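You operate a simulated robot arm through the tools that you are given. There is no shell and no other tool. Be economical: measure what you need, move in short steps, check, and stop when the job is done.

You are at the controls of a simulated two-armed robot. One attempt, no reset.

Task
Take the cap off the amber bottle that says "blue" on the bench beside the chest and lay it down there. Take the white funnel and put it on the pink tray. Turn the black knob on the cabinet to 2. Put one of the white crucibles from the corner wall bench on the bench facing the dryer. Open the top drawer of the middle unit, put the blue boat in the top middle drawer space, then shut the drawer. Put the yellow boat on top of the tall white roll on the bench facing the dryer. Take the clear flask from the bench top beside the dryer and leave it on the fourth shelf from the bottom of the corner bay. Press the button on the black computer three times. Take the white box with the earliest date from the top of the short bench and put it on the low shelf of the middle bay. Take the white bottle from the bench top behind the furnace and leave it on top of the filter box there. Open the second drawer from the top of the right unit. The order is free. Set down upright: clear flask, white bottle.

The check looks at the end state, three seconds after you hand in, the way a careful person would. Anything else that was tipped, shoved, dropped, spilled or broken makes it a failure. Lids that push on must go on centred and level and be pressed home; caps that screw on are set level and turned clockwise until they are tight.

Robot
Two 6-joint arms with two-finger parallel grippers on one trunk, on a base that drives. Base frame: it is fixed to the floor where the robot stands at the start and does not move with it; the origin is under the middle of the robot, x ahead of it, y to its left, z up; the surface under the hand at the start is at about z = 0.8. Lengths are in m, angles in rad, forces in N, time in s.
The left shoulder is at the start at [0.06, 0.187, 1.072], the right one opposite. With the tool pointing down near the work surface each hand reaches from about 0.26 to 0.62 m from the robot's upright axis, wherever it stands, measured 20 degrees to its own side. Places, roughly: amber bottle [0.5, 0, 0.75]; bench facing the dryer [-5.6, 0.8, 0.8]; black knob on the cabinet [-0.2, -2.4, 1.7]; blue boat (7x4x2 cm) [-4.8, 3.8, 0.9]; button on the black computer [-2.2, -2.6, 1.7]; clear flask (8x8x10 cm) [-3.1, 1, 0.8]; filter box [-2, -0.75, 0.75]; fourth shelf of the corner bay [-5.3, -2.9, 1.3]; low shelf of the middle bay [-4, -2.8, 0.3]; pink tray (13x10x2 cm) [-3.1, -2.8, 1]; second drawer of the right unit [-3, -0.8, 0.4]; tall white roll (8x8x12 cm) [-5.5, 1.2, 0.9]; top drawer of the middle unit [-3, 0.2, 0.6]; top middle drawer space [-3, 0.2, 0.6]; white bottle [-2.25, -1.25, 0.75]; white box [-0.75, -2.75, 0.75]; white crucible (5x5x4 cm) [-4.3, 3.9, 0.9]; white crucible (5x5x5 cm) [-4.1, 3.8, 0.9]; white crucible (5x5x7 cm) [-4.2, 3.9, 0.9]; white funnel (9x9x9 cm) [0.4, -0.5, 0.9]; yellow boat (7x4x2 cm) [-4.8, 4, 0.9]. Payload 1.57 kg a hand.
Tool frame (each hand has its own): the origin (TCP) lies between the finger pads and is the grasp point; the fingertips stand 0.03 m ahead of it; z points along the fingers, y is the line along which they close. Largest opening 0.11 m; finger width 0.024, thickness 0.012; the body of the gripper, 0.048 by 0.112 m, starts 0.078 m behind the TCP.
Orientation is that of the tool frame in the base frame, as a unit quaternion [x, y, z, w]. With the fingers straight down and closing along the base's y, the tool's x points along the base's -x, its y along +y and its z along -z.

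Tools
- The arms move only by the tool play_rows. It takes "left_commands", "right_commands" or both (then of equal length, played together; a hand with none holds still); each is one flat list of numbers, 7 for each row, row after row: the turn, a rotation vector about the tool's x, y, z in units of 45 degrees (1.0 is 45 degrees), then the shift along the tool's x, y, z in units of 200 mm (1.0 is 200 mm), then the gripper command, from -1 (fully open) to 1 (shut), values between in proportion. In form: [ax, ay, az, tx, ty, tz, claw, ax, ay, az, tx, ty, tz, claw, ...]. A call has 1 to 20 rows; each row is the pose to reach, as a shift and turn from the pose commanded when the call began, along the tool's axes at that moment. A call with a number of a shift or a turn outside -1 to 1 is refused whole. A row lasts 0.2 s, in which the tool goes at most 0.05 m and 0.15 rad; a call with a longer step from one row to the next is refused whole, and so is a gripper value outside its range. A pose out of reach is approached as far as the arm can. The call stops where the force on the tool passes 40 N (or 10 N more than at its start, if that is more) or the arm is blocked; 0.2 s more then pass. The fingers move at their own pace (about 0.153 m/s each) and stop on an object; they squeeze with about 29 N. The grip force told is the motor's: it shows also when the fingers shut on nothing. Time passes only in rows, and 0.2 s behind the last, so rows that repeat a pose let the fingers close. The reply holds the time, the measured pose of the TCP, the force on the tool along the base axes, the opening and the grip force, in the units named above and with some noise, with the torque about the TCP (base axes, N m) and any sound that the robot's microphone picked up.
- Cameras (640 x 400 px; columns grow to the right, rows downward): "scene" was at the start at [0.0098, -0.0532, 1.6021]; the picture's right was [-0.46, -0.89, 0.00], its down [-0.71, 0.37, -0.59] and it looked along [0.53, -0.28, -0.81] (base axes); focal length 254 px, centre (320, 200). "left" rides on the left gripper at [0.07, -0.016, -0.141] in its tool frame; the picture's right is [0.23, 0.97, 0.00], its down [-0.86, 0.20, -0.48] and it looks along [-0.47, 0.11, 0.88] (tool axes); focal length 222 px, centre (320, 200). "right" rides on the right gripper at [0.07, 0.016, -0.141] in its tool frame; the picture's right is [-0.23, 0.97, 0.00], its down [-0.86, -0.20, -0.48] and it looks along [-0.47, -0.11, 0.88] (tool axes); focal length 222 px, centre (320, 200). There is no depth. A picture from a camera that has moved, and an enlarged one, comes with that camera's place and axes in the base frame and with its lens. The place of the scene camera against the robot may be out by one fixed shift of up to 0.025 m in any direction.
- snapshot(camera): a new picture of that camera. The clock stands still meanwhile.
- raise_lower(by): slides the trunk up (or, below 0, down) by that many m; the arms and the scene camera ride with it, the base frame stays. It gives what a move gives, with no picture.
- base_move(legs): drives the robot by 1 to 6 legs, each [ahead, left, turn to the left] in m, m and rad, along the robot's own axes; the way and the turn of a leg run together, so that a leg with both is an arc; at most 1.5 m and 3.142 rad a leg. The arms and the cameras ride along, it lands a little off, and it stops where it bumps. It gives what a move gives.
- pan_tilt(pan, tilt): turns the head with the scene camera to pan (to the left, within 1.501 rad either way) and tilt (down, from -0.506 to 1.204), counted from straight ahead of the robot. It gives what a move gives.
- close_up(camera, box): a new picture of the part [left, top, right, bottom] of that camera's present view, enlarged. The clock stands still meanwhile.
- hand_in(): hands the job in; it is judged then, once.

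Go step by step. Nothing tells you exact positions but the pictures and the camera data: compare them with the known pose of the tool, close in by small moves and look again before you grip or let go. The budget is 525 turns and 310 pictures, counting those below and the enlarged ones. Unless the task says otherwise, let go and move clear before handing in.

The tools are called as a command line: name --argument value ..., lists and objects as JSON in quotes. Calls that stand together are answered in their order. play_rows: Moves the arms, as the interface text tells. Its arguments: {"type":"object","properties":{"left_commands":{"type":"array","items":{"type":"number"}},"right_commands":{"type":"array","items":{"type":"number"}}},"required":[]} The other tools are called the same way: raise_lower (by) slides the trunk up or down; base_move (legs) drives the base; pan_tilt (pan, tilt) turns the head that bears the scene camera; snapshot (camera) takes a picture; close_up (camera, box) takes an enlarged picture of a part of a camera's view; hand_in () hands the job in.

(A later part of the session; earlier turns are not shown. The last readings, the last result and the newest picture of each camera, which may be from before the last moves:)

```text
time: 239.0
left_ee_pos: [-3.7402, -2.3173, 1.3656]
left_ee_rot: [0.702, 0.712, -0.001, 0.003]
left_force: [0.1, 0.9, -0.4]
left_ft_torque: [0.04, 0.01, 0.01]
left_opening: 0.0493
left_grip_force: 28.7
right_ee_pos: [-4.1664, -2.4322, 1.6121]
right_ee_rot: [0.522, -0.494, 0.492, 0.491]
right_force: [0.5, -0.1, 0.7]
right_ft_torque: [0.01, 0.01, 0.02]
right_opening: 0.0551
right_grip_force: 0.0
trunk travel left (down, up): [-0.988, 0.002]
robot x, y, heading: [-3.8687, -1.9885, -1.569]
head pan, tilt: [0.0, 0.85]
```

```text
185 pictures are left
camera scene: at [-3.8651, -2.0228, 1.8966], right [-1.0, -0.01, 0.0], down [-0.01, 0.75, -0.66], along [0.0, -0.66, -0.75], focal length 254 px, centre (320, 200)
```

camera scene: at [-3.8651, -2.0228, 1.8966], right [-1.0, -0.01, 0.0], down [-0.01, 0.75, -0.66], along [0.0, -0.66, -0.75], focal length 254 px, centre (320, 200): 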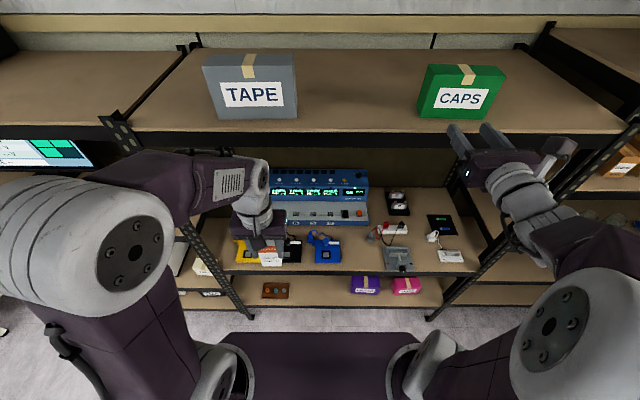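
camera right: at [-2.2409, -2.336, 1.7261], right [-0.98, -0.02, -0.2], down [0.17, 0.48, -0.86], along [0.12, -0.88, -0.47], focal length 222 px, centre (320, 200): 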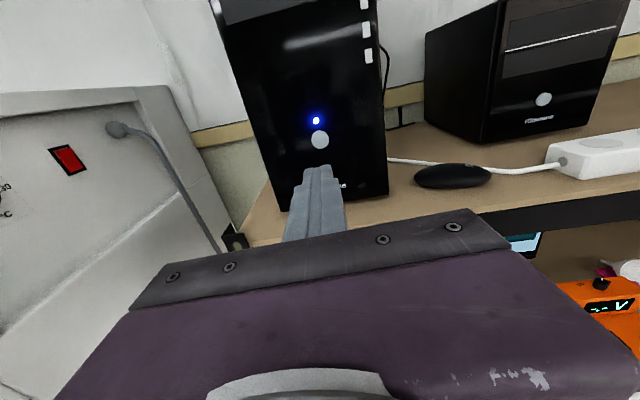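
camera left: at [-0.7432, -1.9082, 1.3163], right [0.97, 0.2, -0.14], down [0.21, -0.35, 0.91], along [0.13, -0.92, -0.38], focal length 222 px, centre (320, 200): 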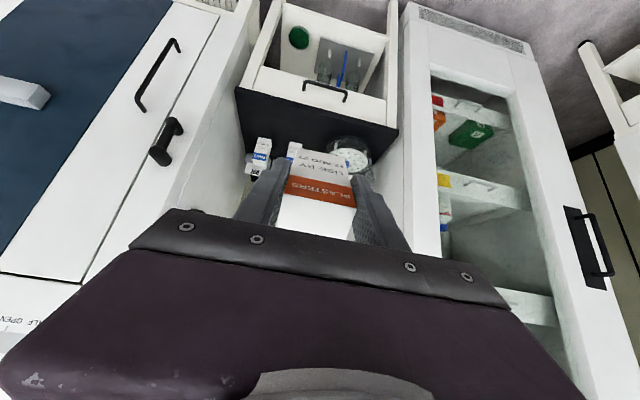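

The low shelf has free space between the brown tray and the purple box, around x=-3.82. I extend the left hand a little and lower the trunk.

play_rows --left_commands '[0, 0, 0, -0.2, 0, 0, 1, 0, 0, 0, -0.4, 0, 0, 1, 0, 0, 0, -0.6, 0, 0, 1, 0, 0, 0, -0.75, -0.1, 0, 1, 0, 0, 0, -0.75, -0.2, 0, 1]' --right_commands '[0, 0, 0, 0, 0, -0.1, 0, 0, 0, 0, 0, 0, -0.2, 0, 0, 0, 0, 0, 0, -0.3, 0, 0, 0, 0, 0, 0, -0.35, 0, 0, 0, 0, 0, 0, -0.35, 0]'

raise_lower --by -0.4

raise_lower --by -0.3

snapshot --camera "scene"

snapshot --camera "left"

```text
time: 240.2
left_ee_pos: [-3.7795, -2.4671, 1.3666]
left_ee_rot: [0.703, 0.711, -0.001, 0.003]
left_force: [-1.0, -0.1, -0.9]
left_ft_torque: [-0.03, -0.01, 0.0]
left_opening: 0.0488
left_grip_force: 28.4
right_ee_pos: [-4.1896, -2.3733, 1.6024]
right_ee_rot: [0.522, -0.494, 0.493, 0.491]
right_force: [0.7, 0.1, 0.0]
right_ft_torque: [-0.01, 0.01, 0.01]
right_opening: 0.055
right_grip_force: 0.0
right hand out of reach, approached as far as the arm can: row 2, 3, 4, 5
trunk travel left (down, up): [-0.988, 0.002]
robot x, y, heading: [-3.869, -1.9869, -1.562]
head pan, tilt: [0.0, 0.85]
```

```text
time: 244.0
left_ee_pos: [-3.7786, -2.4674, 0.9668]
left_ee_rot: [0.702, 0.712, 0.0, 0.003]
left_force: [1.0, -0.9, 0.2]
left_ft_torque: [-0.01, 0.01, 0.05]
left_opening: 0.0493
left_grip_force: 28.6
right_ee_pos: [-4.1881, -2.3742, 1.2027]
right_ee_rot: [0.522, -0.493, 0.492, 0.492]
right_force: [-0.3, 0.1, -0.1]
right_ft_torque: [0.0, -0.04, 0.03]
right_opening: 0.0552
right_grip_force: 0.1
trunk travel left (down, up): [-0.588, 0.402]
robot x, y, heading: [-3.8695, -1.985, -1.564]
head pan, tilt: [0.0, 0.85]
```

```text
time: 247.0
left_ee_pos: [-3.7784, -2.4669, 0.6666]
left_ee_rot: [0.703, 0.712, -0.001, 0.003]
left_force: [0.8, -0.3, -1.0]
left_ft_torque: [0.04, 0.02, 0.01]
left_opening: 0.0491
left_grip_force: 29.2
right_ee_pos: [-4.1863, -2.3733, 0.9022]
right_ee_rot: [0.522, -0.493, 0.493, 0.491]
right_force: [-1.6, -0.1, -1.0]
right_ft_torque: [-0.01, -0.02, -0.02]
right_opening: 0.0552
right_grip_force: 0.1
trunk travel left (down, up): [-0.288, 0.702]
robot x, y, heading: [-3.87, -1.9852, -1.563]
head pan, tilt: [0.0, 0.85]
```

```text
184 pictures are left
camera scene: at [-3.8652, -2.0227, 1.1967], right [-1.0, -0.01, 0.0], down [-0.01, 0.75, -0.66], along [0.0, -0.66, -0.75], focal length 254 px, centre (320, 200)
```

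scene: 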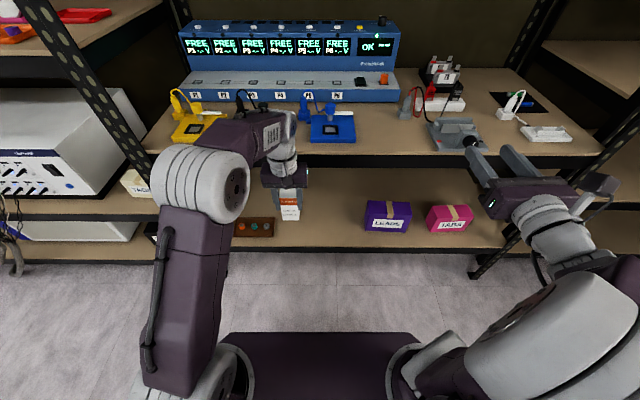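

```text
183 pictures are left
camera left: at [-3.7965, -2.3956, 0.8086], right [0.97, 0.24, 0.0], down [0.21, -0.85, 0.48], along [0.12, -0.47, -0.88], focal length 222 px, centre (320, 200)
```

left: 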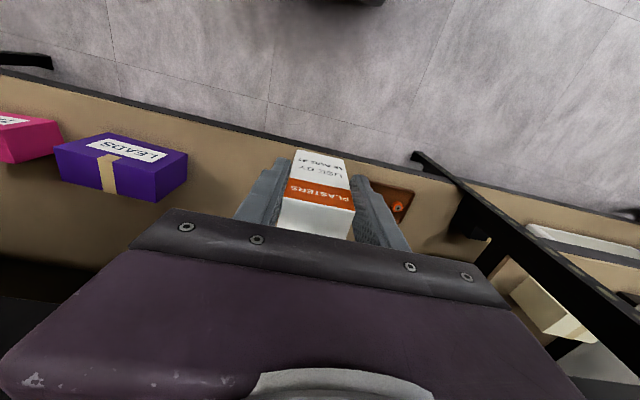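

Low shelf top ≈0.28, front edge y≈-2.54. I lower further in front of it, with the hand shifted to x≈-3.83.

raise_lower --by -0.25

play_rows --left_commands '[0, 0, 0, 0, -0.12, 0, 1, 0, 0, 0, 0, -0.25, 0, 1, 0, 0, 0, 0, -0.25, 0, 1]'

snapshot --camera "scene"

snapshot --camera "left"

```text
time: 249.6
left_ee_pos: [-3.7784, -2.4676, 0.4165]
left_ee_rot: [0.703, 0.712, 0.0, 0.003]
left_force: [0.3, 0.4, 0.1]
left_ft_torque: [0.01, 0.0, 0.0]
left_opening: 0.0491
left_grip_force: 28.7
right_ee_pos: [-4.1879, -2.3734, 0.6521]
right_ee_rot: [0.521, -0.494, 0.492, 0.492]
right_force: [0.3, 0.0, 0.5]
right_ft_torque: [-0.02, -0.01, 0.01]
right_opening: 0.055
right_grip_force: 0.1
trunk travel left (down, up): [-0.038, 0.952]
robot x, y, heading: [-3.8678, -1.9841, -1.564]
head pan, tilt: [0.0, 0.85]
```

```text
time: 250.4
left_ee_pos: [-3.8295, -2.4673, 0.4161]
left_ee_rot: [0.702, 0.712, -0.001, 0.003]
left_force: [0.4, -0.1, -0.8]
left_ft_torque: [0.03, 0.0, 0.02]
left_opening: 0.0495
left_grip_force: 28.8
right_ee_pos: [-4.1868, -2.3733, 0.6522]
right_ee_rot: [0.522, -0.493, 0.493, 0.491]
right_force: [0.0, 0.3, -0.5]
right_ft_torque: [0.02, 0.02, 0.01]
right_opening: 0.0552
right_grip_force: 0.1
trunk travel left (down, up): [-0.038, 0.952]
robot x, y, heading: [-3.8662, -1.9856, -1.562]
head pan, tilt: [0.0, 0.85]
```

```text
182 pictures are left
camera scene: at [-3.8652, -2.0228, 0.9466], right [-1.0, -0.01, 0.0], down [-0.01, 0.75, -0.66], along [0.0, -0.66, -0.75], focal length 254 px, centre (320, 200)
```

scene: 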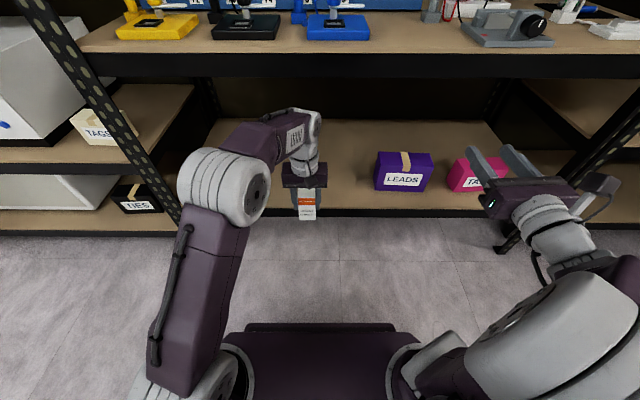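

```text
181 pictures are left
camera left: at [-3.8469, -2.3965, 0.5587], right [0.97, 0.24, 0.0], down [0.21, -0.85, 0.48], along [0.12, -0.47, -0.88], focal length 222 px, centre (320, 200)
```

left: 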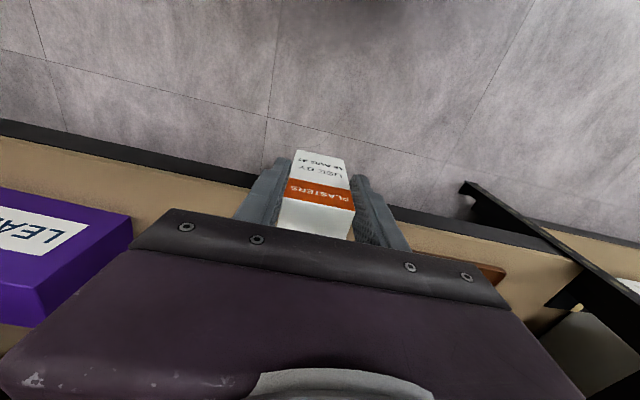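

I drive 10 cm forward and then lower the box onto the shelf.

base_move --legs '[[0.1, 0, 0]]'

play_rows --left_commands '[0, 0, 0, -0.15, 0, 0, 1, 0, 0, 0, -0.3, 0, 0, 1, 0, 0, 0, -0.3, 0, 0.1, 1, 0, 0, 0, -0.3, 0, 0.15, 1, 0, 0, 0, -0.3, 0, 0.2, 1]'

snapshot --camera "left"

snapshot --camera "scene"

```text
time: 251.5
left_ee_pos: [-3.8279, -2.5681, 0.4166]
left_ee_rot: [0.702, 0.712, -0.001, 0.003]
left_force: [-0.5, 0.4, 0.0]
left_ft_torque: [0.0, 0.03, -0.01]
left_opening: 0.049
left_grip_force: 29.2
right_ee_pos: [-4.187, -2.4731, 0.6517]
right_ee_rot: [0.522, -0.493, 0.492, 0.492]
right_force: [0.2, 1.0, -0.1]
right_ft_torque: [-0.02, -0.01, 0.04]
right_opening: 0.0552
right_grip_force: 0.1
trunk travel left (down, up): [-0.038, 0.952]
robot x, y, heading: [-3.8691, -2.085, -1.561]
head pan, tilt: [0.0, 0.85]
```

```text
time: 252.7
left_ee_pos: [-3.828, -2.6273, 0.3815]
left_ee_rot: [0.702, 0.712, -0.004, 0.006]
left_force: [1.8, 5.8, 28.4]
left_ft_torque: [-0.25, -0.05, 0.01]
left_opening: 0.0499
left_grip_force: 28.9
right_ee_pos: [-4.1869, -2.4712, 0.6536]
right_ee_rot: [0.521, -0.492, 0.494, 0.492]
right_force: [0.3, 0.2, 0.3]
right_ft_torque: [-0.01, -0.01, 0.04]
right_opening: 0.0551
right_grip_force: 0.0
trunk travel left (down, up): [-0.038, 0.952]
robot x, y, heading: [-3.8714, -2.0844, -1.557]
head pan, tilt: [0.0, 0.85]
```

```text
180 pictures are left
camera left: at [-3.8453, -2.5552, 0.5228], right [0.97, 0.24, 0.0], down [0.21, -0.85, 0.49], along [0.12, -0.48, -0.87], focal length 222 px, centre (320, 200)
```

left: 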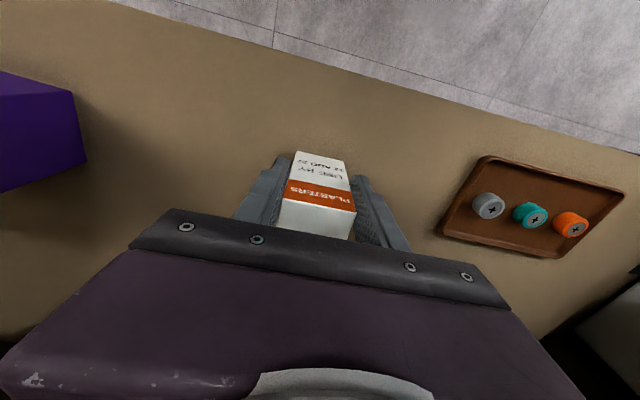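

```text
179 pictures are left
camera scene: at [-3.8646, -2.1194, 0.9473], right [-1.0, -0.01, 0.0], down [-0.01, 0.75, -0.66], along [0.0, -0.66, -0.75], focal length 254 px, centre (320, 200)
```

scene: 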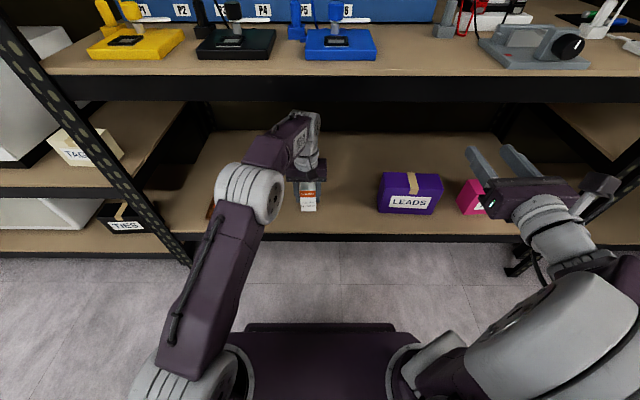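

The box stands on the shelf (28 N contact). I release and retreat.

play_rows --left_commands '[0, 0, 0, 0, 0, -0.015, 1, 0, 0, 0, 0, 0, -0.015, -0.5, 0, 0, 0, 0, 0, -0.015, -0.6, 0, 0, 0, 0, 0, -0.15, -0.6, 0, 0, 0, 0, 0, -0.3, -0.6, 0, 0, 0, 0, 0, -0.45, -0.6, 0, 0, 0, 0, 0, -0.45, -0.6]'

snapshot --camera "left"

```text
time: 254.3
left_ee_pos: [-3.8276, -2.6266, 0.4603]
left_ee_rot: [0.703, 0.711, 0.005, -0.001]
left_force: [0.5, -0.1, -0.1]
left_ft_torque: [-0.02, 0.01, -0.02]
left_opening: 0.088
left_grip_force: 0.1
right_ee_pos: [-4.1873, -2.4767, 0.6486]
right_ee_rot: [0.523, -0.495, 0.491, 0.491]
right_force: [0.2, 0.8, 0.0]
right_ft_torque: [0.0, 0.01, 0.0]
right_opening: 0.0549
right_grip_force: 0.1
trunk travel left (down, up): [-0.038, 0.952]
robot x, y, heading: [-3.8715, -2.0858, -1.563]
head pan, tilt: [0.0, 0.85]
```

```text
178 pictures are left
camera left: at [-3.8458, -2.5565, 0.6027], right [0.97, 0.24, 0.01], down [0.21, -0.86, 0.47], along [0.12, -0.46, -0.88], focal length 222 px, centre (320, 200)
```

left: 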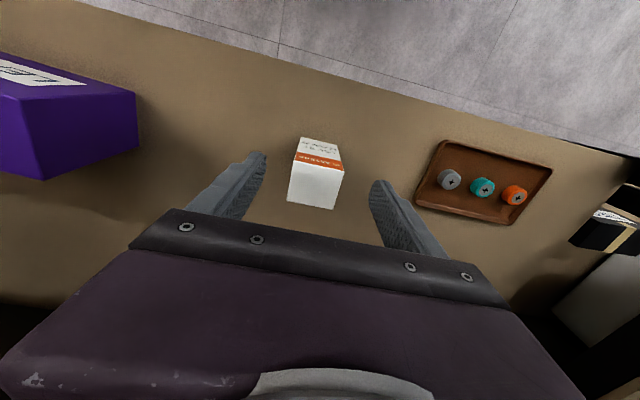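

Box placed upright. I back away, raise the trunk, and restore the right hand to pointing down.

base_move --legs '[[-0.18, 0, 0]]'

raise_lower --by 0.4

raise_lower --by 0.25

play_rows --right_commands '[0, -0.16, 0, 0, 0, 0, -1, 0, -0.33, 0, 0, 0, 0, -1, 0, -0.5, 0, 0, 0, 0, -1, 0, -0.67, 0, 0, 0, 0, -1, 0, -0.84, 0, 0, 0, 0, -1, 0, -1, 0, 0, 0, 0, -1]'

play_rows --right_commands '[0, -0.16, 0, 0, 0, 0, -1, 0, -0.33, 0, 0, 0, 0, -1, 0, -0.5, 0, 0, 0, 0, -1, 0, -0.67, 0, 0, 0, 0, -1, 0, -0.84, 0, 0, 0, 0, -1, 0, -1, 0, 0, 0, 0, -1]'

```text
time: 255.8
left_ee_pos: [-3.8286, -2.4453, 0.4658]
left_ee_rot: [0.703, 0.712, -0.002, 0.002]
left_force: [-0.1, 0.1, 0.0]
left_ft_torque: [-0.03, -0.02, -0.02]
left_opening: 0.0877
left_grip_force: 0.1
right_ee_pos: [-4.1888, -2.2934, 0.6519]
right_ee_rot: [0.523, -0.493, 0.492, 0.491]
right_force: [-0.9, 0.5, 0.3]
right_ft_torque: [-0.01, 0.0, -0.05]
right_opening: 0.055
right_grip_force: 0.0
trunk travel left (down, up): [-0.038, 0.952]
robot x, y, heading: [-3.8698, -1.9089, -1.559]
head pan, tilt: [0.0, 0.85]
```

```text
time: 259.7
left_ee_pos: [-3.8301, -2.4463, 0.8655]
left_ee_rot: [0.702, 0.712, -0.001, 0.003]
left_force: [0.3, 0.5, 0.6]
left_ft_torque: [0.01, 0.0, -0.04]
left_opening: 0.0878
left_grip_force: 0.0
right_ee_pos: [-4.1886, -2.2933, 1.0534]
right_ee_rot: [0.523, -0.494, 0.491, 0.492]
right_force: [0.3, 0.4, 0.5]
right_ft_torque: [-0.01, -0.01, -0.02]
right_opening: 0.0551
right_grip_force: 0.1
trunk travel left (down, up): [-0.438, 0.552]
robot x, y, heading: [-3.8675, -1.9051, -1.567]
head pan, tilt: [0.0, 0.85]
```

```text
time: 262.2
left_ee_pos: [-3.829, -2.4464, 1.1166]
left_ee_rot: [0.703, 0.711, -0.001, 0.004]
left_force: [-0.1, 0.1, -0.7]
left_ft_torque: [-0.01, -0.01, -0.04]
left_opening: 0.0881
left_grip_force: 0.0
right_ee_pos: [-4.1881, -2.2926, 1.3015]
right_ee_rot: [0.522, -0.493, 0.492, 0.491]
right_force: [-0.4, -0.2, 0.3]
right_ft_torque: [0.0, -0.03, -0.01]
right_opening: 0.055
right_grip_force: 0.0
trunk travel left (down, up): [-0.688, 0.302]
robot x, y, heading: [-3.8681, -1.9012, -1.565]
head pan, tilt: [0.0, 0.85]
```

```text
time: 263.6
left_ee_pos: [-3.8293, -2.4466, 1.1157]
left_ee_rot: [0.702, 0.712, 0.0, 0.003]
left_force: [0.1, -0.2, -0.4]
left_ft_torque: [0.03, 0.04, 0.01]
left_opening: 0.0881
left_grip_force: 0.0
right_ee_pos: [-4.188, -2.2932, 1.3023]
right_ee_rot: [0.671, -0.645, 0.254, 0.265]
right_force: [-0.3, 0.0, 1.0]
right_ft_torque: [0.02, -0.02, -0.01]
right_opening: 0.1101
right_grip_force: 0.2
right hand out of reach, approached as far as the arm can: row 1, 2, 3, 4, 5
trunk travel left (down, up): [-0.688, 0.302]
robot x, y, heading: [-3.8659, -1.9026, -1.565]
head pan, tilt: [0.0, 0.85]
```

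```text
time: 265.0
left_ee_pos: [-3.8289, -2.4473, 1.1157]
left_ee_rot: [0.702, 0.712, -0.001, 0.003]
left_force: [0.3, 0.1, 0.1]
left_ft_torque: [0.04, 0.01, 0.0]
left_opening: 0.088
left_grip_force: 0.1
right_ee_pos: [-4.1883, -2.2942, 1.3009]
right_ee_rot: [0.717, -0.697, -0.022, -0.002]
right_force: [-0.5, 0.4, 0.5]
right_ft_torque: [0.01, 0.02, 0.02]
right_opening: 0.11
right_grip_force: 0.0
trunk travel left (down, up): [-0.688, 0.302]
robot x, y, heading: [-3.8728, -1.9084, -1.565]
head pan, tilt: [0.0, 0.85]
```

play_rows --right_commands '[0, 0, -0.16, 0, 0, 0, -1, 0, 0, -0.33, 0, 0, 0, -1, 0, 0, -0.5, 0, 0, 0, -1, 0, 0, -0.67, 0, 0, 0, -1, 0, 0, -0.84, 0, 0, 0, -1, 0, 0, -1, 0, 0, 0, -1]' --left_commands '[0, 0, 0, 0.15, 0, 0, -1, 0, 0, 0, 0.3, 0, -0.05, -1, 0, 0, 0, 0.45, 0.1, -0.1, -1, 0, 0, 0, 0.6, 0.2, -0.15, -1, 0, 0, 0, 0.7, 0.3, -0.2, -1, 0, 0, 0, 0.75, 0.4, -0.2, -1]'

play_rows --right_commands '[0, 0, -0.16, 0, 0, 0, -1, 0, 0, -0.33, 0, 0, 0, -1, 0, 0, -0.5, 0, 0, 0, -1, 0, 0, -0.67, 0, 0, 0, -1, 0, 0, -0.84, 0, 0, 0, -1, 0, 0, -1, 0, 0, 0, -1]'

play_rows --right_commands '[0, 0, -0.16, 0, 0, 0, -1, 0, 0, -0.33, 0, 0, 0, -1, 0, 0, -0.5, 0, 0, 0, -1, 0, 0, -0.67, 0, 0, 0, -1, 0, 0, -0.84, 0, 0, 0, -1, 0, 0, -1, 0, 0, 0, -1]'

play_rows --right_commands '[0, 0, -0.16, 0, 0, 0, -1, 0, 0, -0.33, 0, 0, 0, -1, 0, 0, -0.5, 0, 0, 0, -1, 0, 0, -0.67, 0, 0, 0, -1, 0, 0, -0.84, 0, 0, 0, -1, 0, 0, -0.93, 0, 0, 0, -1]'

base_move --legs '[[0, 0, 1.565], [1.4, 0, 0], [0, 0, 1.57]]'

pan_tilt --pan 0 --tilt 0.6

snapshot --camera "scene"

```text
time: 266.4
left_ee_pos: [-3.7485, -2.2945, 1.1555]
left_ee_rot: [0.703, 0.712, -0.002, 0.003]
left_force: [-0.2, 0.0, 0.1]
left_ft_torque: [0.0, 0.01, -0.03]
left_opening: 0.1101
left_grip_force: 0.1
right_ee_pos: [-4.1871, -2.2921, 1.3016]
right_ee_rot: [0.93, -0.368, -0.018, -0.009]
right_force: [0.8, -0.1, 0.3]
right_ft_torque: [0.01, 0.01, -0.03]
right_opening: 0.11
right_grip_force: 0.1
trunk travel left (down, up): [-0.688, 0.302]
robot x, y, heading: [-3.8744, -1.9062, -1.566]
head pan, tilt: [0.0, 0.85]
```

```text
time: 267.8
left_ee_pos: [-3.75, -2.2951, 1.1554]
left_ee_rot: [0.702, 0.712, -0.001, 0.004]
left_force: [-0.3, -0.1, 0.4]
left_ft_torque: [0.02, 0.04, -0.06]
left_opening: 0.1101
left_grip_force: 0.1
right_ee_pos: [-4.1886, -2.2922, 1.3023]
right_ee_rot: [1.0, 0.017, -0.015, -0.016]
right_force: [0.3, 0.2, 0.2]
right_ft_torque: [0.02, 0.01, -0.01]
right_opening: 0.1097
right_grip_force: 0.1
trunk travel left (down, up): [-0.688, 0.302]
robot x, y, heading: [-3.8743, -1.9068, -1.564]
head pan, tilt: [0.0, 0.85]
```

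```text
time: 269.2
left_ee_pos: [-3.7498, -2.2957, 1.1552]
left_ee_rot: [0.702, 0.712, -0.002, 0.003]
left_force: [-0.4, 0.5, 0.8]
left_ft_torque: [0.0, -0.02, 0.01]
left_opening: 0.1101
left_grip_force: 0.0
right_ee_pos: [-4.1874, -2.2922, 1.3013]
right_ee_rot: [0.917, 0.398, -0.007, -0.019]
right_force: [-0.9, 0.0, 0.3]
right_ft_torque: [-0.02, 0.0, 0.01]
right_opening: 0.1102
right_grip_force: 0.0
trunk travel left (down, up): [-0.688, 0.302]
robot x, y, heading: [-3.8693, -1.9038, -1.559]
head pan, tilt: [0.0, 0.85]
```

```text
time: 270.6
left_ee_pos: [-3.7503, -2.295, 1.1547]
left_ee_rot: [0.702, 0.712, -0.003, 0.002]
left_force: [0.6, 0.2, -0.2]
left_ft_torque: [-0.04, -0.01, 0.0]
left_opening: 0.1102
left_grip_force: 0.1
right_ee_pos: [-4.1884, -2.2937, 1.3029]
right_ee_rot: [0.714, 0.7, 0.0, -0.021]
right_force: [0.1, -0.1, 0.6]
right_ft_torque: [0.0, -0.03, 0.02]
right_opening: 0.1099
right_grip_force: 0.0
trunk travel left (down, up): [-0.688, 0.302]
robot x, y, heading: [-3.8754, -1.9064, -1.562]
head pan, tilt: [0.0, 0.85]
```

```text
time: 285.2
left_ee_pos: [-2.5964, -1.5116, 1.154]
left_ee_rot: [0.713, -0.701, -0.004, -0.001]
left_force: [-0.3, -0.1, 0.4]
left_ft_torque: [0.0, -0.01, 0.01]
left_opening: 0.1099
left_grip_force: 0.1
right_ee_pos: [-2.1586, -1.512, 1.3023]
right_ee_rot: [-0.7, 0.714, -0.021, -0.001]
right_force: [0.3, 0.2, 0.0]
right_ft_torque: [-0.02, -0.02, -0.01]
right_opening: 0.1101
right_grip_force: 0.0
trunk travel left (down, up): [-0.688, 0.302]
robot x, y, heading: [-2.4748, -1.8987, 1.583]
head pan, tilt: [0.0, 0.85]
```

```text
time: 286.0
left_ee_pos: [-2.5965, -1.5115, 1.1547]
left_ee_rot: [0.713, -0.701, -0.004, -0.001]
left_force: [0.0, 0.4, 0.3]
left_ft_torque: [-0.01, 0.02, -0.02]
left_opening: 0.1099
left_grip_force: 0.1
right_ee_pos: [-2.1573, -1.5125, 1.3022]
right_ee_rot: [-0.699, 0.714, -0.021, 0.0]
right_force: [-0.1, -0.1, 0.3]
right_ft_torque: [-0.03, 0.0, -0.03]
right_opening: 0.1098
right_grip_force: 0.1
trunk travel left (down, up): [-0.688, 0.302]
robot x, y, heading: [-2.4754, -1.9008, 1.581]
head pan, tilt: [0.0, 0.6]
```

```text
177 pictures are left
camera scene: at [-2.4702, -1.8916, 1.6175], right [1.0, 0.01, 0.0], down [0.01, -0.57, -0.82], along [-0.01, 0.82, -0.57], focal length 254 px, centre (320, 200)
```

scene: 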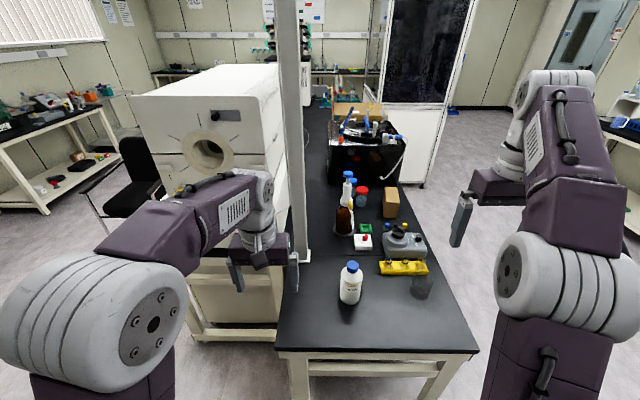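

The white bottle is close ahead at about [-2.36, -1.34]. I zoom in on it and on the cardboard filter box.

close_up --camera "scene" --box '[290, 160, 450, 320]'

snapshot --camera "right"

snapshot --camera "left"

```text
2.50 times, centred on (370, 240) of scene
camera zoom: at [-2.4702, -1.8916, 1.6175], right [1.0, 0.01, 0.0], down [0.01, -0.57, -0.82], along [-0.01, 0.82, -0.57], focal length 634 px, centre (195, 100)
```

zoom: 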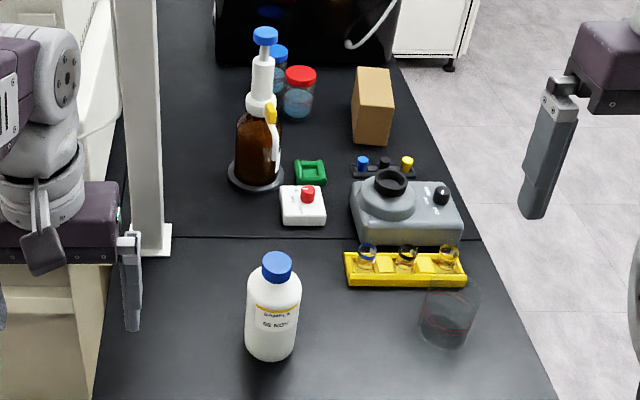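

```text
175 pictures are left
camera right: at [-2.1801, -1.5777, 1.4449], right [-0.97, 0.25, -0.04], down [0.2, 0.86, 0.46], along [0.14, 0.44, -0.89], focal length 222 px, centre (320, 200)
```

right: 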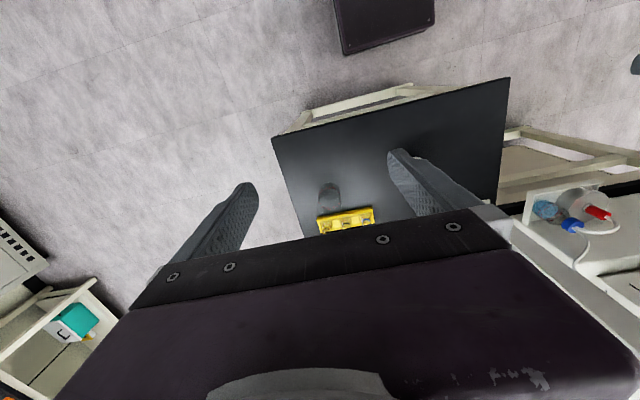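

```text
174 pictures are left
camera left: at [-2.5788, -1.5804, 1.2976], right [-0.97, -0.24, 0.0], down [-0.21, 0.85, 0.48], along [-0.12, 0.47, -0.87], focal length 222 px, centre (320, 200)
```

left: 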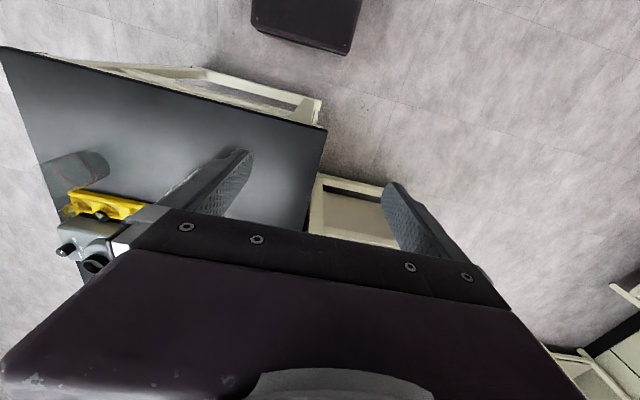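

I move the right hand above the white bottle.

play_rows --right_commands '[-0.01, -0.01, 0, -0.12, 0.14, 0.1, -1, -0.02, -0.02, 0, -0.24, 0.28, 0.2, -1, -0.037, -0.038, 0, -0.36, 0.42, 0.3, -1, -0.037, -0.038, 0, -0.48, 0.56, 0.4, -1, -0.037, -0.038, 0, -0.6, 0.7, 0.5, -1, -0.037, -0.038, 0, -0.72, 0.84, 0.6, -1, -0.037, -0.038, 0, -0.8, 0.97, 0.6, -1, -0.037, -0.038, 0, -0.8, 0.97, 0.6, -1]'

snapshot --camera "right"

```text
time: 287.8
left_ee_pos: [-2.5973, -1.512, 1.1562]
left_ee_rot: [0.713, -0.701, -0.003, -0.002]
left_force: [0.3, 0.7, 0.7]
left_ft_torque: [-0.01, 0.03, -0.03]
left_opening: 0.1103
left_grip_force: 0.1
right_ee_pos: [-2.3455, -1.363, 1.1659]
right_ee_rot: [-0.699, 0.715, 0.0, 0.0]
right_force: [-0.1, 0.1, 1.0]
right_ft_torque: [0.01, 0.02, 0.01]
right_opening: 0.1101
right_grip_force: 0.1
right hand out of reach, approached as far as the arm can: row 7, 8
trunk travel left (down, up): [-0.688, 0.302]
robot x, y, heading: [-2.4717, -1.9032, 1.58]
head pan, tilt: [0.0, 0.6]
```

```text
173 pictures are left
camera right: at [-2.3618, -1.4326, 1.3077], right [-0.97, 0.25, 0.0], down [0.22, 0.85, 0.48], along [0.12, 0.46, -0.88], focal length 222 px, centre (320, 200)
```

right: 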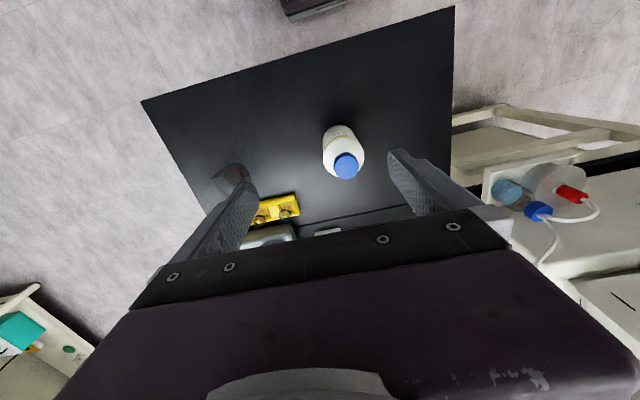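

Bottle centre ≈[-2.375, -1.29]. I drive 10 cm forward while pulling the left hand back.

play_rows --left_commands '[0, 0, 0, 0.1, 0, -0.1, -1, 0, 0, 0, 0.2, 0, -0.2, -1, 0, 0, 0, 0.3, 0, -0.2, -1, 0, 0, 0, 0.4, 0, -0.2, -1]'

base_move --legs '[[0.1, 0, 0]]'

play_rows --right_commands '[0, 0, 0, 0, 0.05, 0.1, -1, 0, 0, 0, 0, 0.1, 0.2, -1, 0, 0, 0, 0, 0.13, 0.3, -1, 0, 0, 0, 0, 0.13, 0.4, -1, 0, 0, 0, 0, 0.13, 0.4, -1]'

snapshot --camera "right"

```text
time: 288.8
left_ee_pos: [-2.5944, -1.595, 1.1958]
left_ee_rot: [0.713, -0.701, -0.003, -0.001]
left_force: [0.5, -0.2, 0.8]
left_ft_torque: [-0.02, -0.01, -0.03]
left_opening: 0.1103
left_grip_force: 0.1
right_ee_pos: [-2.3446, -1.3639, 1.1671]
right_ee_rot: [-0.701, 0.714, -0.001, 0.001]
right_force: [-0.7, -0.5, -0.7]
right_ft_torque: [0.02, 0.02, -0.02]
right_opening: 0.11
right_grip_force: 0.2
trunk travel left (down, up): [-0.688, 0.302]
robot x, y, heading: [-2.4721, -1.9028, 1.582]
head pan, tilt: [0.0, 0.6]
```

```text
time: 289.9
left_ee_pos: [-2.596, -1.4935, 1.1949]
left_ee_rot: [0.713, -0.701, -0.002, -0.002]
left_force: [0.1, 0.3, 0.4]
left_ft_torque: [-0.02, 0.0, 0.01]
left_opening: 0.11
left_grip_force: 0.0
right_ee_pos: [-2.3456, -1.2619, 1.1655]
right_ee_rot: [-0.7, 0.714, 0.0, 0.001]
right_force: [0.2, -0.5, -0.3]
right_ft_torque: [0.01, 0.02, -0.01]
right_opening: 0.1099
right_grip_force: 0.0
trunk travel left (down, up): [-0.688, 0.302]
robot x, y, heading: [-2.4732, -1.8011, 1.585]
head pan, tilt: [0.0, 0.6]
```

```text
time: 291.1
left_ee_pos: [-2.5961, -1.4916, 1.1954]
left_ee_rot: [0.713, -0.701, -0.003, -0.002]
left_force: [-0.4, 0.6, -0.2]
left_ft_torque: [0.01, 0.01, 0.02]
left_opening: 0.1099
left_grip_force: 0.0
right_ee_pos: [-2.3708, -1.2611, 1.0854]
right_ee_rot: [-0.699, 0.715, 0.0, 0.001]
right_force: [-0.1, -0.1, 0.0]
right_ft_torque: [-0.06, 0.03, 0.02]
right_opening: 0.1099
right_grip_force: 0.1
trunk travel left (down, up): [-0.688, 0.302]
robot x, y, heading: [-2.472, -1.801, 1.579]
head pan, tilt: [0.0, 0.6]
```

```text
172 pictures are left
camera right: at [-2.3883, -1.3315, 1.2272], right [-0.97, 0.25, 0.0], down [0.22, 0.85, 0.48], along [0.12, 0.46, -0.88], focal length 222 px, centre (320, 200)
```

right: 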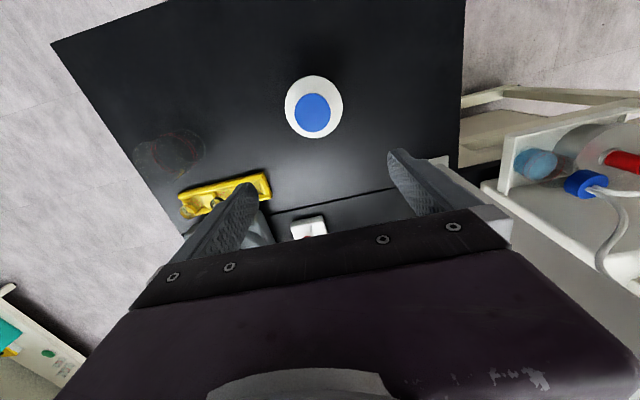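

Cap top at [-2.372, -1.304, 0.966]. I centre over it, descend around the body and grip.

play_rows --right_commands '[0, 0, 0, 0.1, 0.005, 0, -1, 0, 0, 0, 0.215, 0.005, 0.05, -1, 0, 0, 0, 0.215, 0.005, 0.25, -1, 0, 0, 0, 0.215, 0.005, 0.4, -1, 0, 0, 0, 0.215, 0.005, 0.4, -1]'

snapshot --camera "right"

```text
time: 292.3
left_ee_pos: [-2.5954, -1.4927, 1.1955]
left_ee_rot: [0.713, -0.701, -0.003, -0.001]
left_force: [0.5, 0.6, -0.4]
left_ft_torque: [0.02, 0.0, 0.01]
left_opening: 0.1098
left_grip_force: 0.1
right_ee_pos: [-2.3725, -1.304, 1.0052]
right_ee_rot: [-0.7, 0.714, 0.0, 0.001]
right_force: [0.2, -0.2, 0.7]
right_ft_torque: [0.04, 0.04, -0.01]
right_opening: 0.1099
right_grip_force: 0.0
trunk travel left (down, up): [-0.688, 0.302]
robot x, y, heading: [-2.4727, -1.7986, 1.58]
head pan, tilt: [0.0, 0.6]
```

```text
171 pictures are left
camera right: at [-2.3898, -1.3749, 1.1471], right [-0.97, 0.25, 0.0], down [0.22, 0.85, 0.48], along [0.12, 0.47, -0.88], focal length 222 px, centre (320, 200)
```

right: 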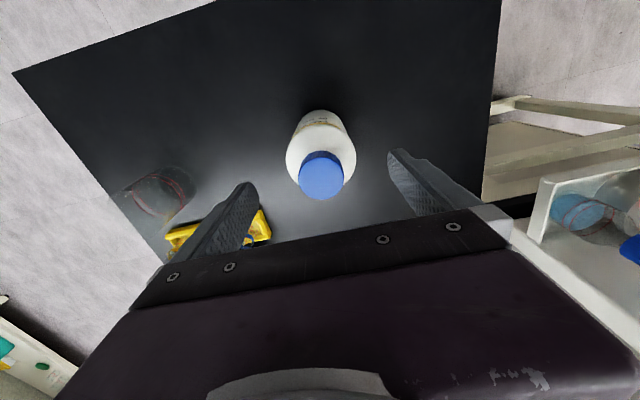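

Aligned. I descend 10 cm and close.

play_rows --right_commands '[0, 0, 0, 0, 0, 0.2, -1, 0, 0, 0, 0, 0, 0.4, -1, 0, 0, 0, 0, 0, 0.48, -1, 0, 0, 0, 0, 0, 0.48, -1, 0, 0, 0, 0, 0, 0.48, 1, 0, 0, 0, 0, 0, 0.48, 1, 0, 0, 0, 0, 0, 0.48, 1]'

snapshot --camera "right"

```text
time: 293.9
left_ee_pos: [-2.5947, -1.4918, 1.1937]
left_ee_rot: [0.713, -0.701, -0.004, -0.002]
left_force: [-0.4, -0.6, 0.6]
left_ft_torque: [0.03, -0.01, -0.03]
left_opening: 0.11
left_grip_force: 0.1
right_ee_pos: [-2.3716, -1.3038, 0.909]
right_ee_rot: [-0.7, 0.715, 0.0, 0.0]
right_force: [0.0, -0.8, -0.2]
right_ft_torque: [0.0, 0.03, 0.0]
right_opening: 0.0733
right_grip_force: 29.3
trunk travel left (down, up): [-0.688, 0.302]
robot x, y, heading: [-2.4754, -1.8035, 1.58]
head pan, tilt: [0.0, 0.6]
```

```text
170 pictures are left
camera right: at [-2.39, -1.3739, 1.0514], right [-0.97, 0.25, 0.0], down [0.22, 0.85, 0.48], along [0.12, 0.46, -0.88], focal length 222 px, centre (320, 200)
```

right: 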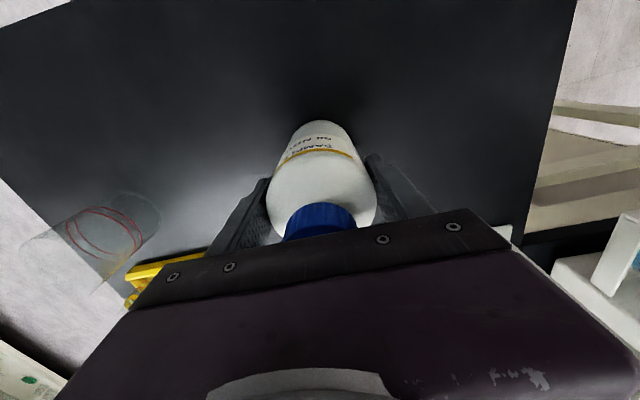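

Gripped (73 mm). I lift, retract and back out.

raise_lower --by 0.2

play_rows --right_commands '[0, 0, 0, 0.15, 0, 0, 1, 0, 0, 0, 0.3, 0, 0, 1, 0, 0, 0, 0.45, -0.1, 0, 1, 0, 0, 0, 0.55, -0.25, 0, 1, 0, 0, 0, 0.55, -0.3, 0, 1]'

base_move --legs '[[-0.2, 0, 0], [0, 0, -1.57]]'

pan_tilt --pan 0.8 --tilt 0.5

snapshot --camera "scene"

```text
time: 296.1
left_ee_pos: [-2.5951, -1.4917, 1.3934]
left_ee_rot: [0.713, -0.701, -0.002, -0.001]
left_force: [-0.8, -0.1, -0.1]
left_ft_torque: [0.01, -0.01, 0.01]
left_opening: 0.1097
left_grip_force: 0.0
right_ee_pos: [-2.3729, -1.3026, 1.1089]
right_ee_rot: [-0.7, 0.714, 0.0, 0.001]
right_force: [0.3, 0.1, -4.5]
right_ft_torque: [0.0, 0.0, 0.02]
right_opening: 0.0733
right_grip_force: 29.2
trunk travel left (down, up): [-0.888, 0.102]
robot x, y, heading: [-2.48, -1.8056, 1.581]
head pan, tilt: [0.0, 0.6]
```

```text
time: 297.3
left_ee_pos: [-2.5954, -1.4925, 1.3939]
left_ee_rot: [0.713, -0.701, -0.003, -0.001]
left_force: [0.0, -0.2, 0.7]
left_ft_torque: [0.01, -0.02, -0.02]
left_opening: 0.1103
left_grip_force: 0.0
right_ee_pos: [-2.3162, -1.4151, 1.1099]
right_ee_rot: [-0.7, 0.714, 0.0, 0.002]
right_force: [0.1, 0.1, -4.7]
right_ft_torque: [0.01, 0.0, 0.0]
right_opening: 0.0734
right_grip_force: 29.0
trunk travel left (down, up): [-0.888, 0.102]
robot x, y, heading: [-2.4726, -1.7994, 1.582]
head pan, tilt: [0.0, 0.6]
```

```text
time: 302.7
left_ee_pos: [-2.1646, -1.8772, 1.3949]
left_ee_rot: [-0.013, 1.0, 0.001, 0.004]
left_force: [0.0, -0.3, -0.5]
left_ft_torque: [0.01, -0.03, 0.05]
left_opening: 0.1101
left_grip_force: 0.0
right_ee_pos: [-2.0872, -2.1567, 1.1091]
right_ee_rot: [0.005, 1.0, -0.001, 0.0]
right_force: [1.1, 1.2, -4.4]
right_ft_torque: [0.04, 0.05, -0.02]
right_opening: 0.0735
right_grip_force: 29.1
trunk travel left (down, up): [-0.888, 0.102]
robot x, y, heading: [-2.4704, -2.0007, 0.022]
head pan, tilt: [0.0, 0.6]
```

```text
time: 303.8
left_ee_pos: [-2.1649, -1.8778, 1.3951]
left_ee_rot: [-0.014, 1.0, 0.002, 0.004]
left_force: [-0.7, -0.4, 0.1]
left_ft_torque: [-0.01, 0.01, -0.02]
left_opening: 0.11
left_grip_force: 0.0
right_ee_pos: [-2.0847, -2.1568, 1.1094]
right_ee_rot: [0.005, 1.0, -0.001, 0.0]
right_force: [0.8, 0.1, -3.7]
right_ft_torque: [0.02, 0.0, -0.04]
right_opening: 0.0732
right_grip_force: 29.2
trunk travel left (down, up): [-0.888, 0.102]
robot x, y, heading: [-2.4745, -2.003, 0.025]
head pan, tilt: [0.799, 0.499]
```

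```text
169 pictures are left
camera scene: at [-2.4657, -1.9545, 1.8266], right [0.73, -0.68, 0.0], down [-0.33, -0.35, -0.88], along [0.6, 0.64, -0.48], focal length 254 px, centre (320, 200)
```

scene: 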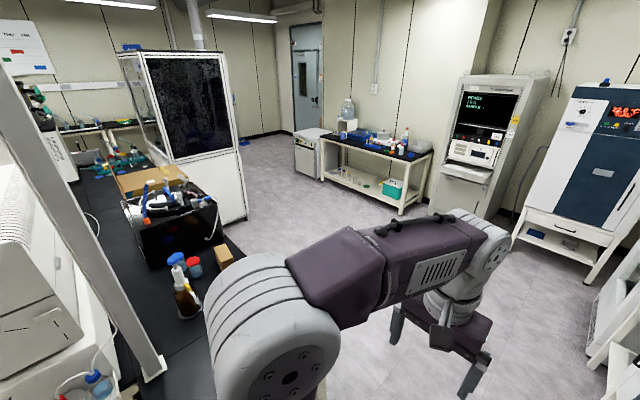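

I drive around to the island's +x side and turn to face it.

base_move --legs '[[1.2, 0, -0.025], [0, 1.08, 0], [0, 0, 3.13]]'

pan_tilt --pan 0 --tilt 0.65

snapshot --camera "scene"

```text
time: 322.3
left_ee_pos: [-1.5842, -1.0282, 1.3958]
left_ee_rot: [1.0, -0.014, -0.004, 0.002]
left_force: [0.6, 0.3, -0.5]
left_ft_torque: [0.0, 0.0, 0.02]
left_opening: 0.11
left_grip_force: 0.0
right_ee_pos: [-1.6468, -0.7443, 1.1099]
right_ee_rot: [0.999, -0.033, 0.0, -0.001]
right_force: [-0.4, -0.8, -5.0]
right_ft_torque: [0.0, 0.0, -0.01]
right_opening: 0.0734
right_grip_force: 29.2
trunk travel left (down, up): [-0.888, 0.102]
robot x, y, heading: [-1.2679, -0.9216, 3.106]
head pan, tilt: [0.799, 0.499]
```

```text
time: 323.4
left_ee_pos: [-1.5842, -1.0273, 1.3957]
left_ee_rot: [1.0, -0.015, -0.004, 0.001]
left_force: [-0.7, 0.2, -1.4]
left_ft_torque: [0.01, -0.01, 0.01]
left_opening: 0.1101
left_grip_force: 0.0
right_ee_pos: [-1.6477, -0.7448, 1.1105]
right_ee_rot: [0.999, -0.033, 0.0, -0.001]
right_force: [0.2, -0.3, -3.5]
right_ft_torque: [-0.03, 0.0, -0.01]
right_opening: 0.0734
right_grip_force: 28.5
trunk travel left (down, up): [-0.888, 0.102]
robot x, y, heading: [-1.2707, -0.9204, 3.109]
head pan, tilt: [0.0, 0.649]
```

```text
168 pictures are left
camera scene: at [-1.292, -0.9387, 1.8132], right [0.03, 1.0, 0.0], down [0.6, -0.02, -0.8], along [-0.8, 0.03, -0.6], focal length 254 px, centre (320, 200)
```

scene: 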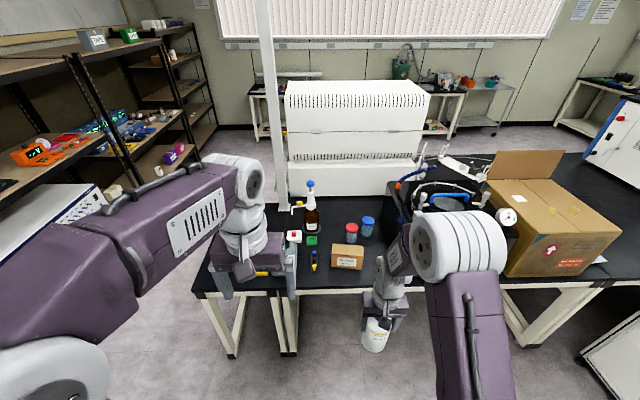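

close_up --camera "scene" --box '[280, 170, 400, 290]'

```text
3.33 times, centred on (340, 230) of scene
camera zoom: at [-1.292, -0.9387, 1.8132], right [0.03, 1.0, 0.0], down [0.6, -0.02, -0.8], along [-0.8, 0.03, -0.6], focal length 846 px, centre (253, 100)
```

zoom: 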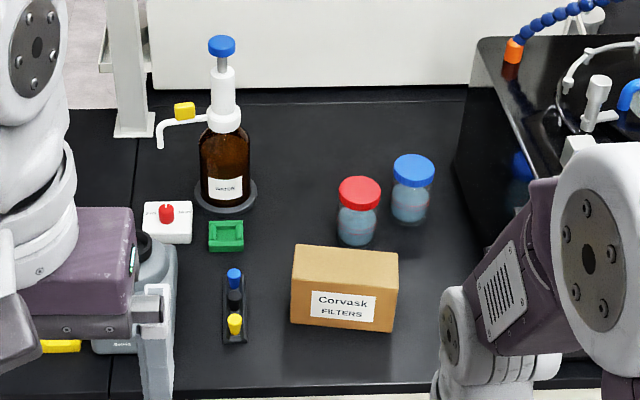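

The "FILTERS" box top is near [-2.128, -0.773]. I drive 0.33 m closer and view it with the right camera.

base_move --legs '[[0.33, 0, 0.03]]'

snapshot --camera "right"

snapshot --camera "left"

```text
time: 325.6
left_ee_pos: [-1.9058, -1.029, 1.3959]
left_ee_rot: [1.0, 0.002, -0.004, 0.002]
left_force: [0.1, -0.2, -0.2]
left_ft_torque: [0.0, 0.01, 0.0]
left_opening: 0.1099
left_grip_force: 0.1
right_ee_pos: [-1.9791, -0.7488, 1.1101]
right_ee_rot: [1.0, -0.018, -0.001, 0.0]
right_force: [1.0, 0.0, -4.7]
right_ft_torque: [0.03, 0.01, 0.02]
right_opening: 0.0735
right_grip_force: 28.9
trunk travel left (down, up): [-0.888, 0.102]
robot x, y, heading: [-1.5995, -0.9131, 3.136]
head pan, tilt: [0.0, 0.649]
```

```text
166 pictures are left
camera right: at [-1.9088, -0.7687, 1.2522], right [-0.26, -0.97, 0.0], down [-0.85, 0.23, 0.48], along [-0.46, 0.13, -0.88], focal length 222 px, centre (320, 200)
```

right: 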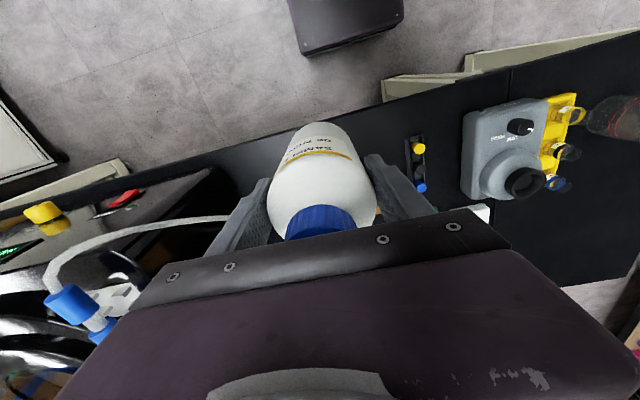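

```text
165 pictures are left
camera left: at [-1.835, -1.0114, 1.5377], right [0.23, -0.97, 0.0], down [-0.85, -0.2, 0.49], along [-0.47, -0.11, -0.87], focal length 222 px, centre (320, 200)
```

left: 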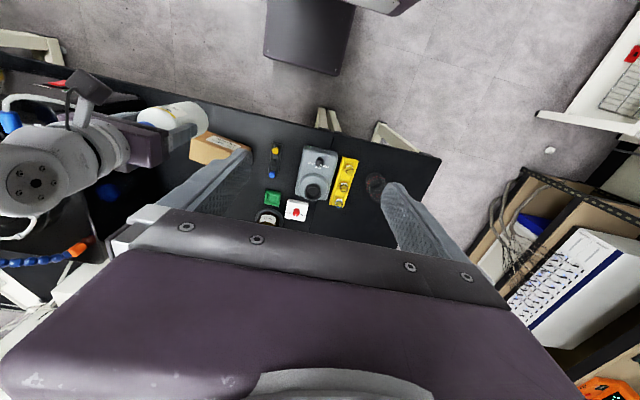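

I move the left hand forward a bit for an unobstructed view of the box.

play_rows --left_commands '[0, 0, 0, -0.15, 0, 0, -1, 0, 0, 0, -0.3, 0, 0, -1, 0, 0, 0, -0.45, 0, 0, -1, 0, 0, 0, -0.45, 0, 0, -1]'

close_up --camera "left" --box '[100, 60, 300, 185]'

close_up --camera "scene" --box '[240, 170, 480, 370]'

```text
time: 326.6
left_ee_pos: [-1.9979, -1.0301, 1.3956]
left_ee_rot: [1.0, 0.001, -0.003, 0.002]
left_force: [0.2, -0.3, 0.7]
left_ft_torque: [0.02, 0.0, 0.0]
left_opening: 0.1102
left_grip_force: 0.1
right_ee_pos: [-1.9811, -0.7488, 1.109]
right_ee_rot: [1.0, -0.017, 0.0, -0.001]
right_force: [0.4, -0.4, -4.4]
right_ft_torque: [-0.01, -0.02, 0.0]
right_opening: 0.0735
right_grip_force: 29.3
trunk travel left (down, up): [-0.888, 0.102]
robot x, y, heading: [-1.5987, -0.9136, 3.136]
head pan, tilt: [0.0, 0.649]
```

```text
3.20 times, centred on (200, 122) of left
camera zoom: at [-1.9286, -1.0117, 1.5382], right [0.23, -0.97, 0.0], down [-0.85, -0.2, 0.48], along [-0.47, -0.11, -0.88], focal length 711 px, centre (704, 448)
```

zoom: 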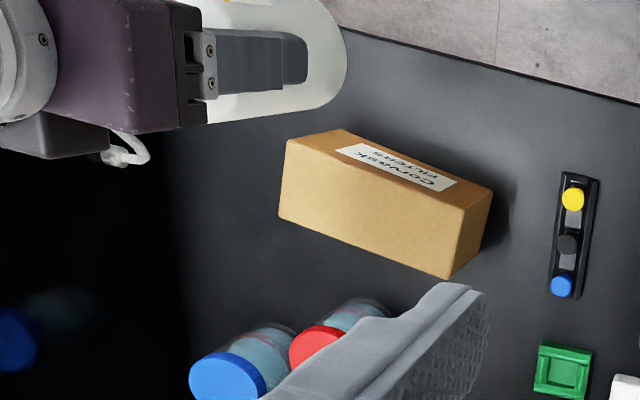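

```text
2.00 times, centred on (360, 270) of scene
camera zoom: at [-1.6205, -0.9333, 1.8132], right [0.0, 1.0, 0.0], down [0.6, 0.0, -0.8], along [-0.8, 0.0, -0.6], focal length 507 px, centre (240, 60)
```

zoom: 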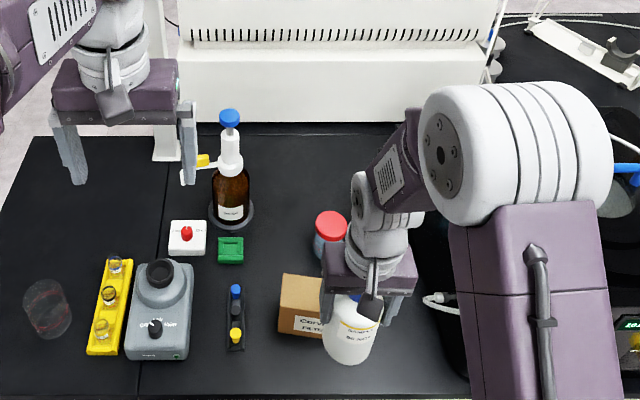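

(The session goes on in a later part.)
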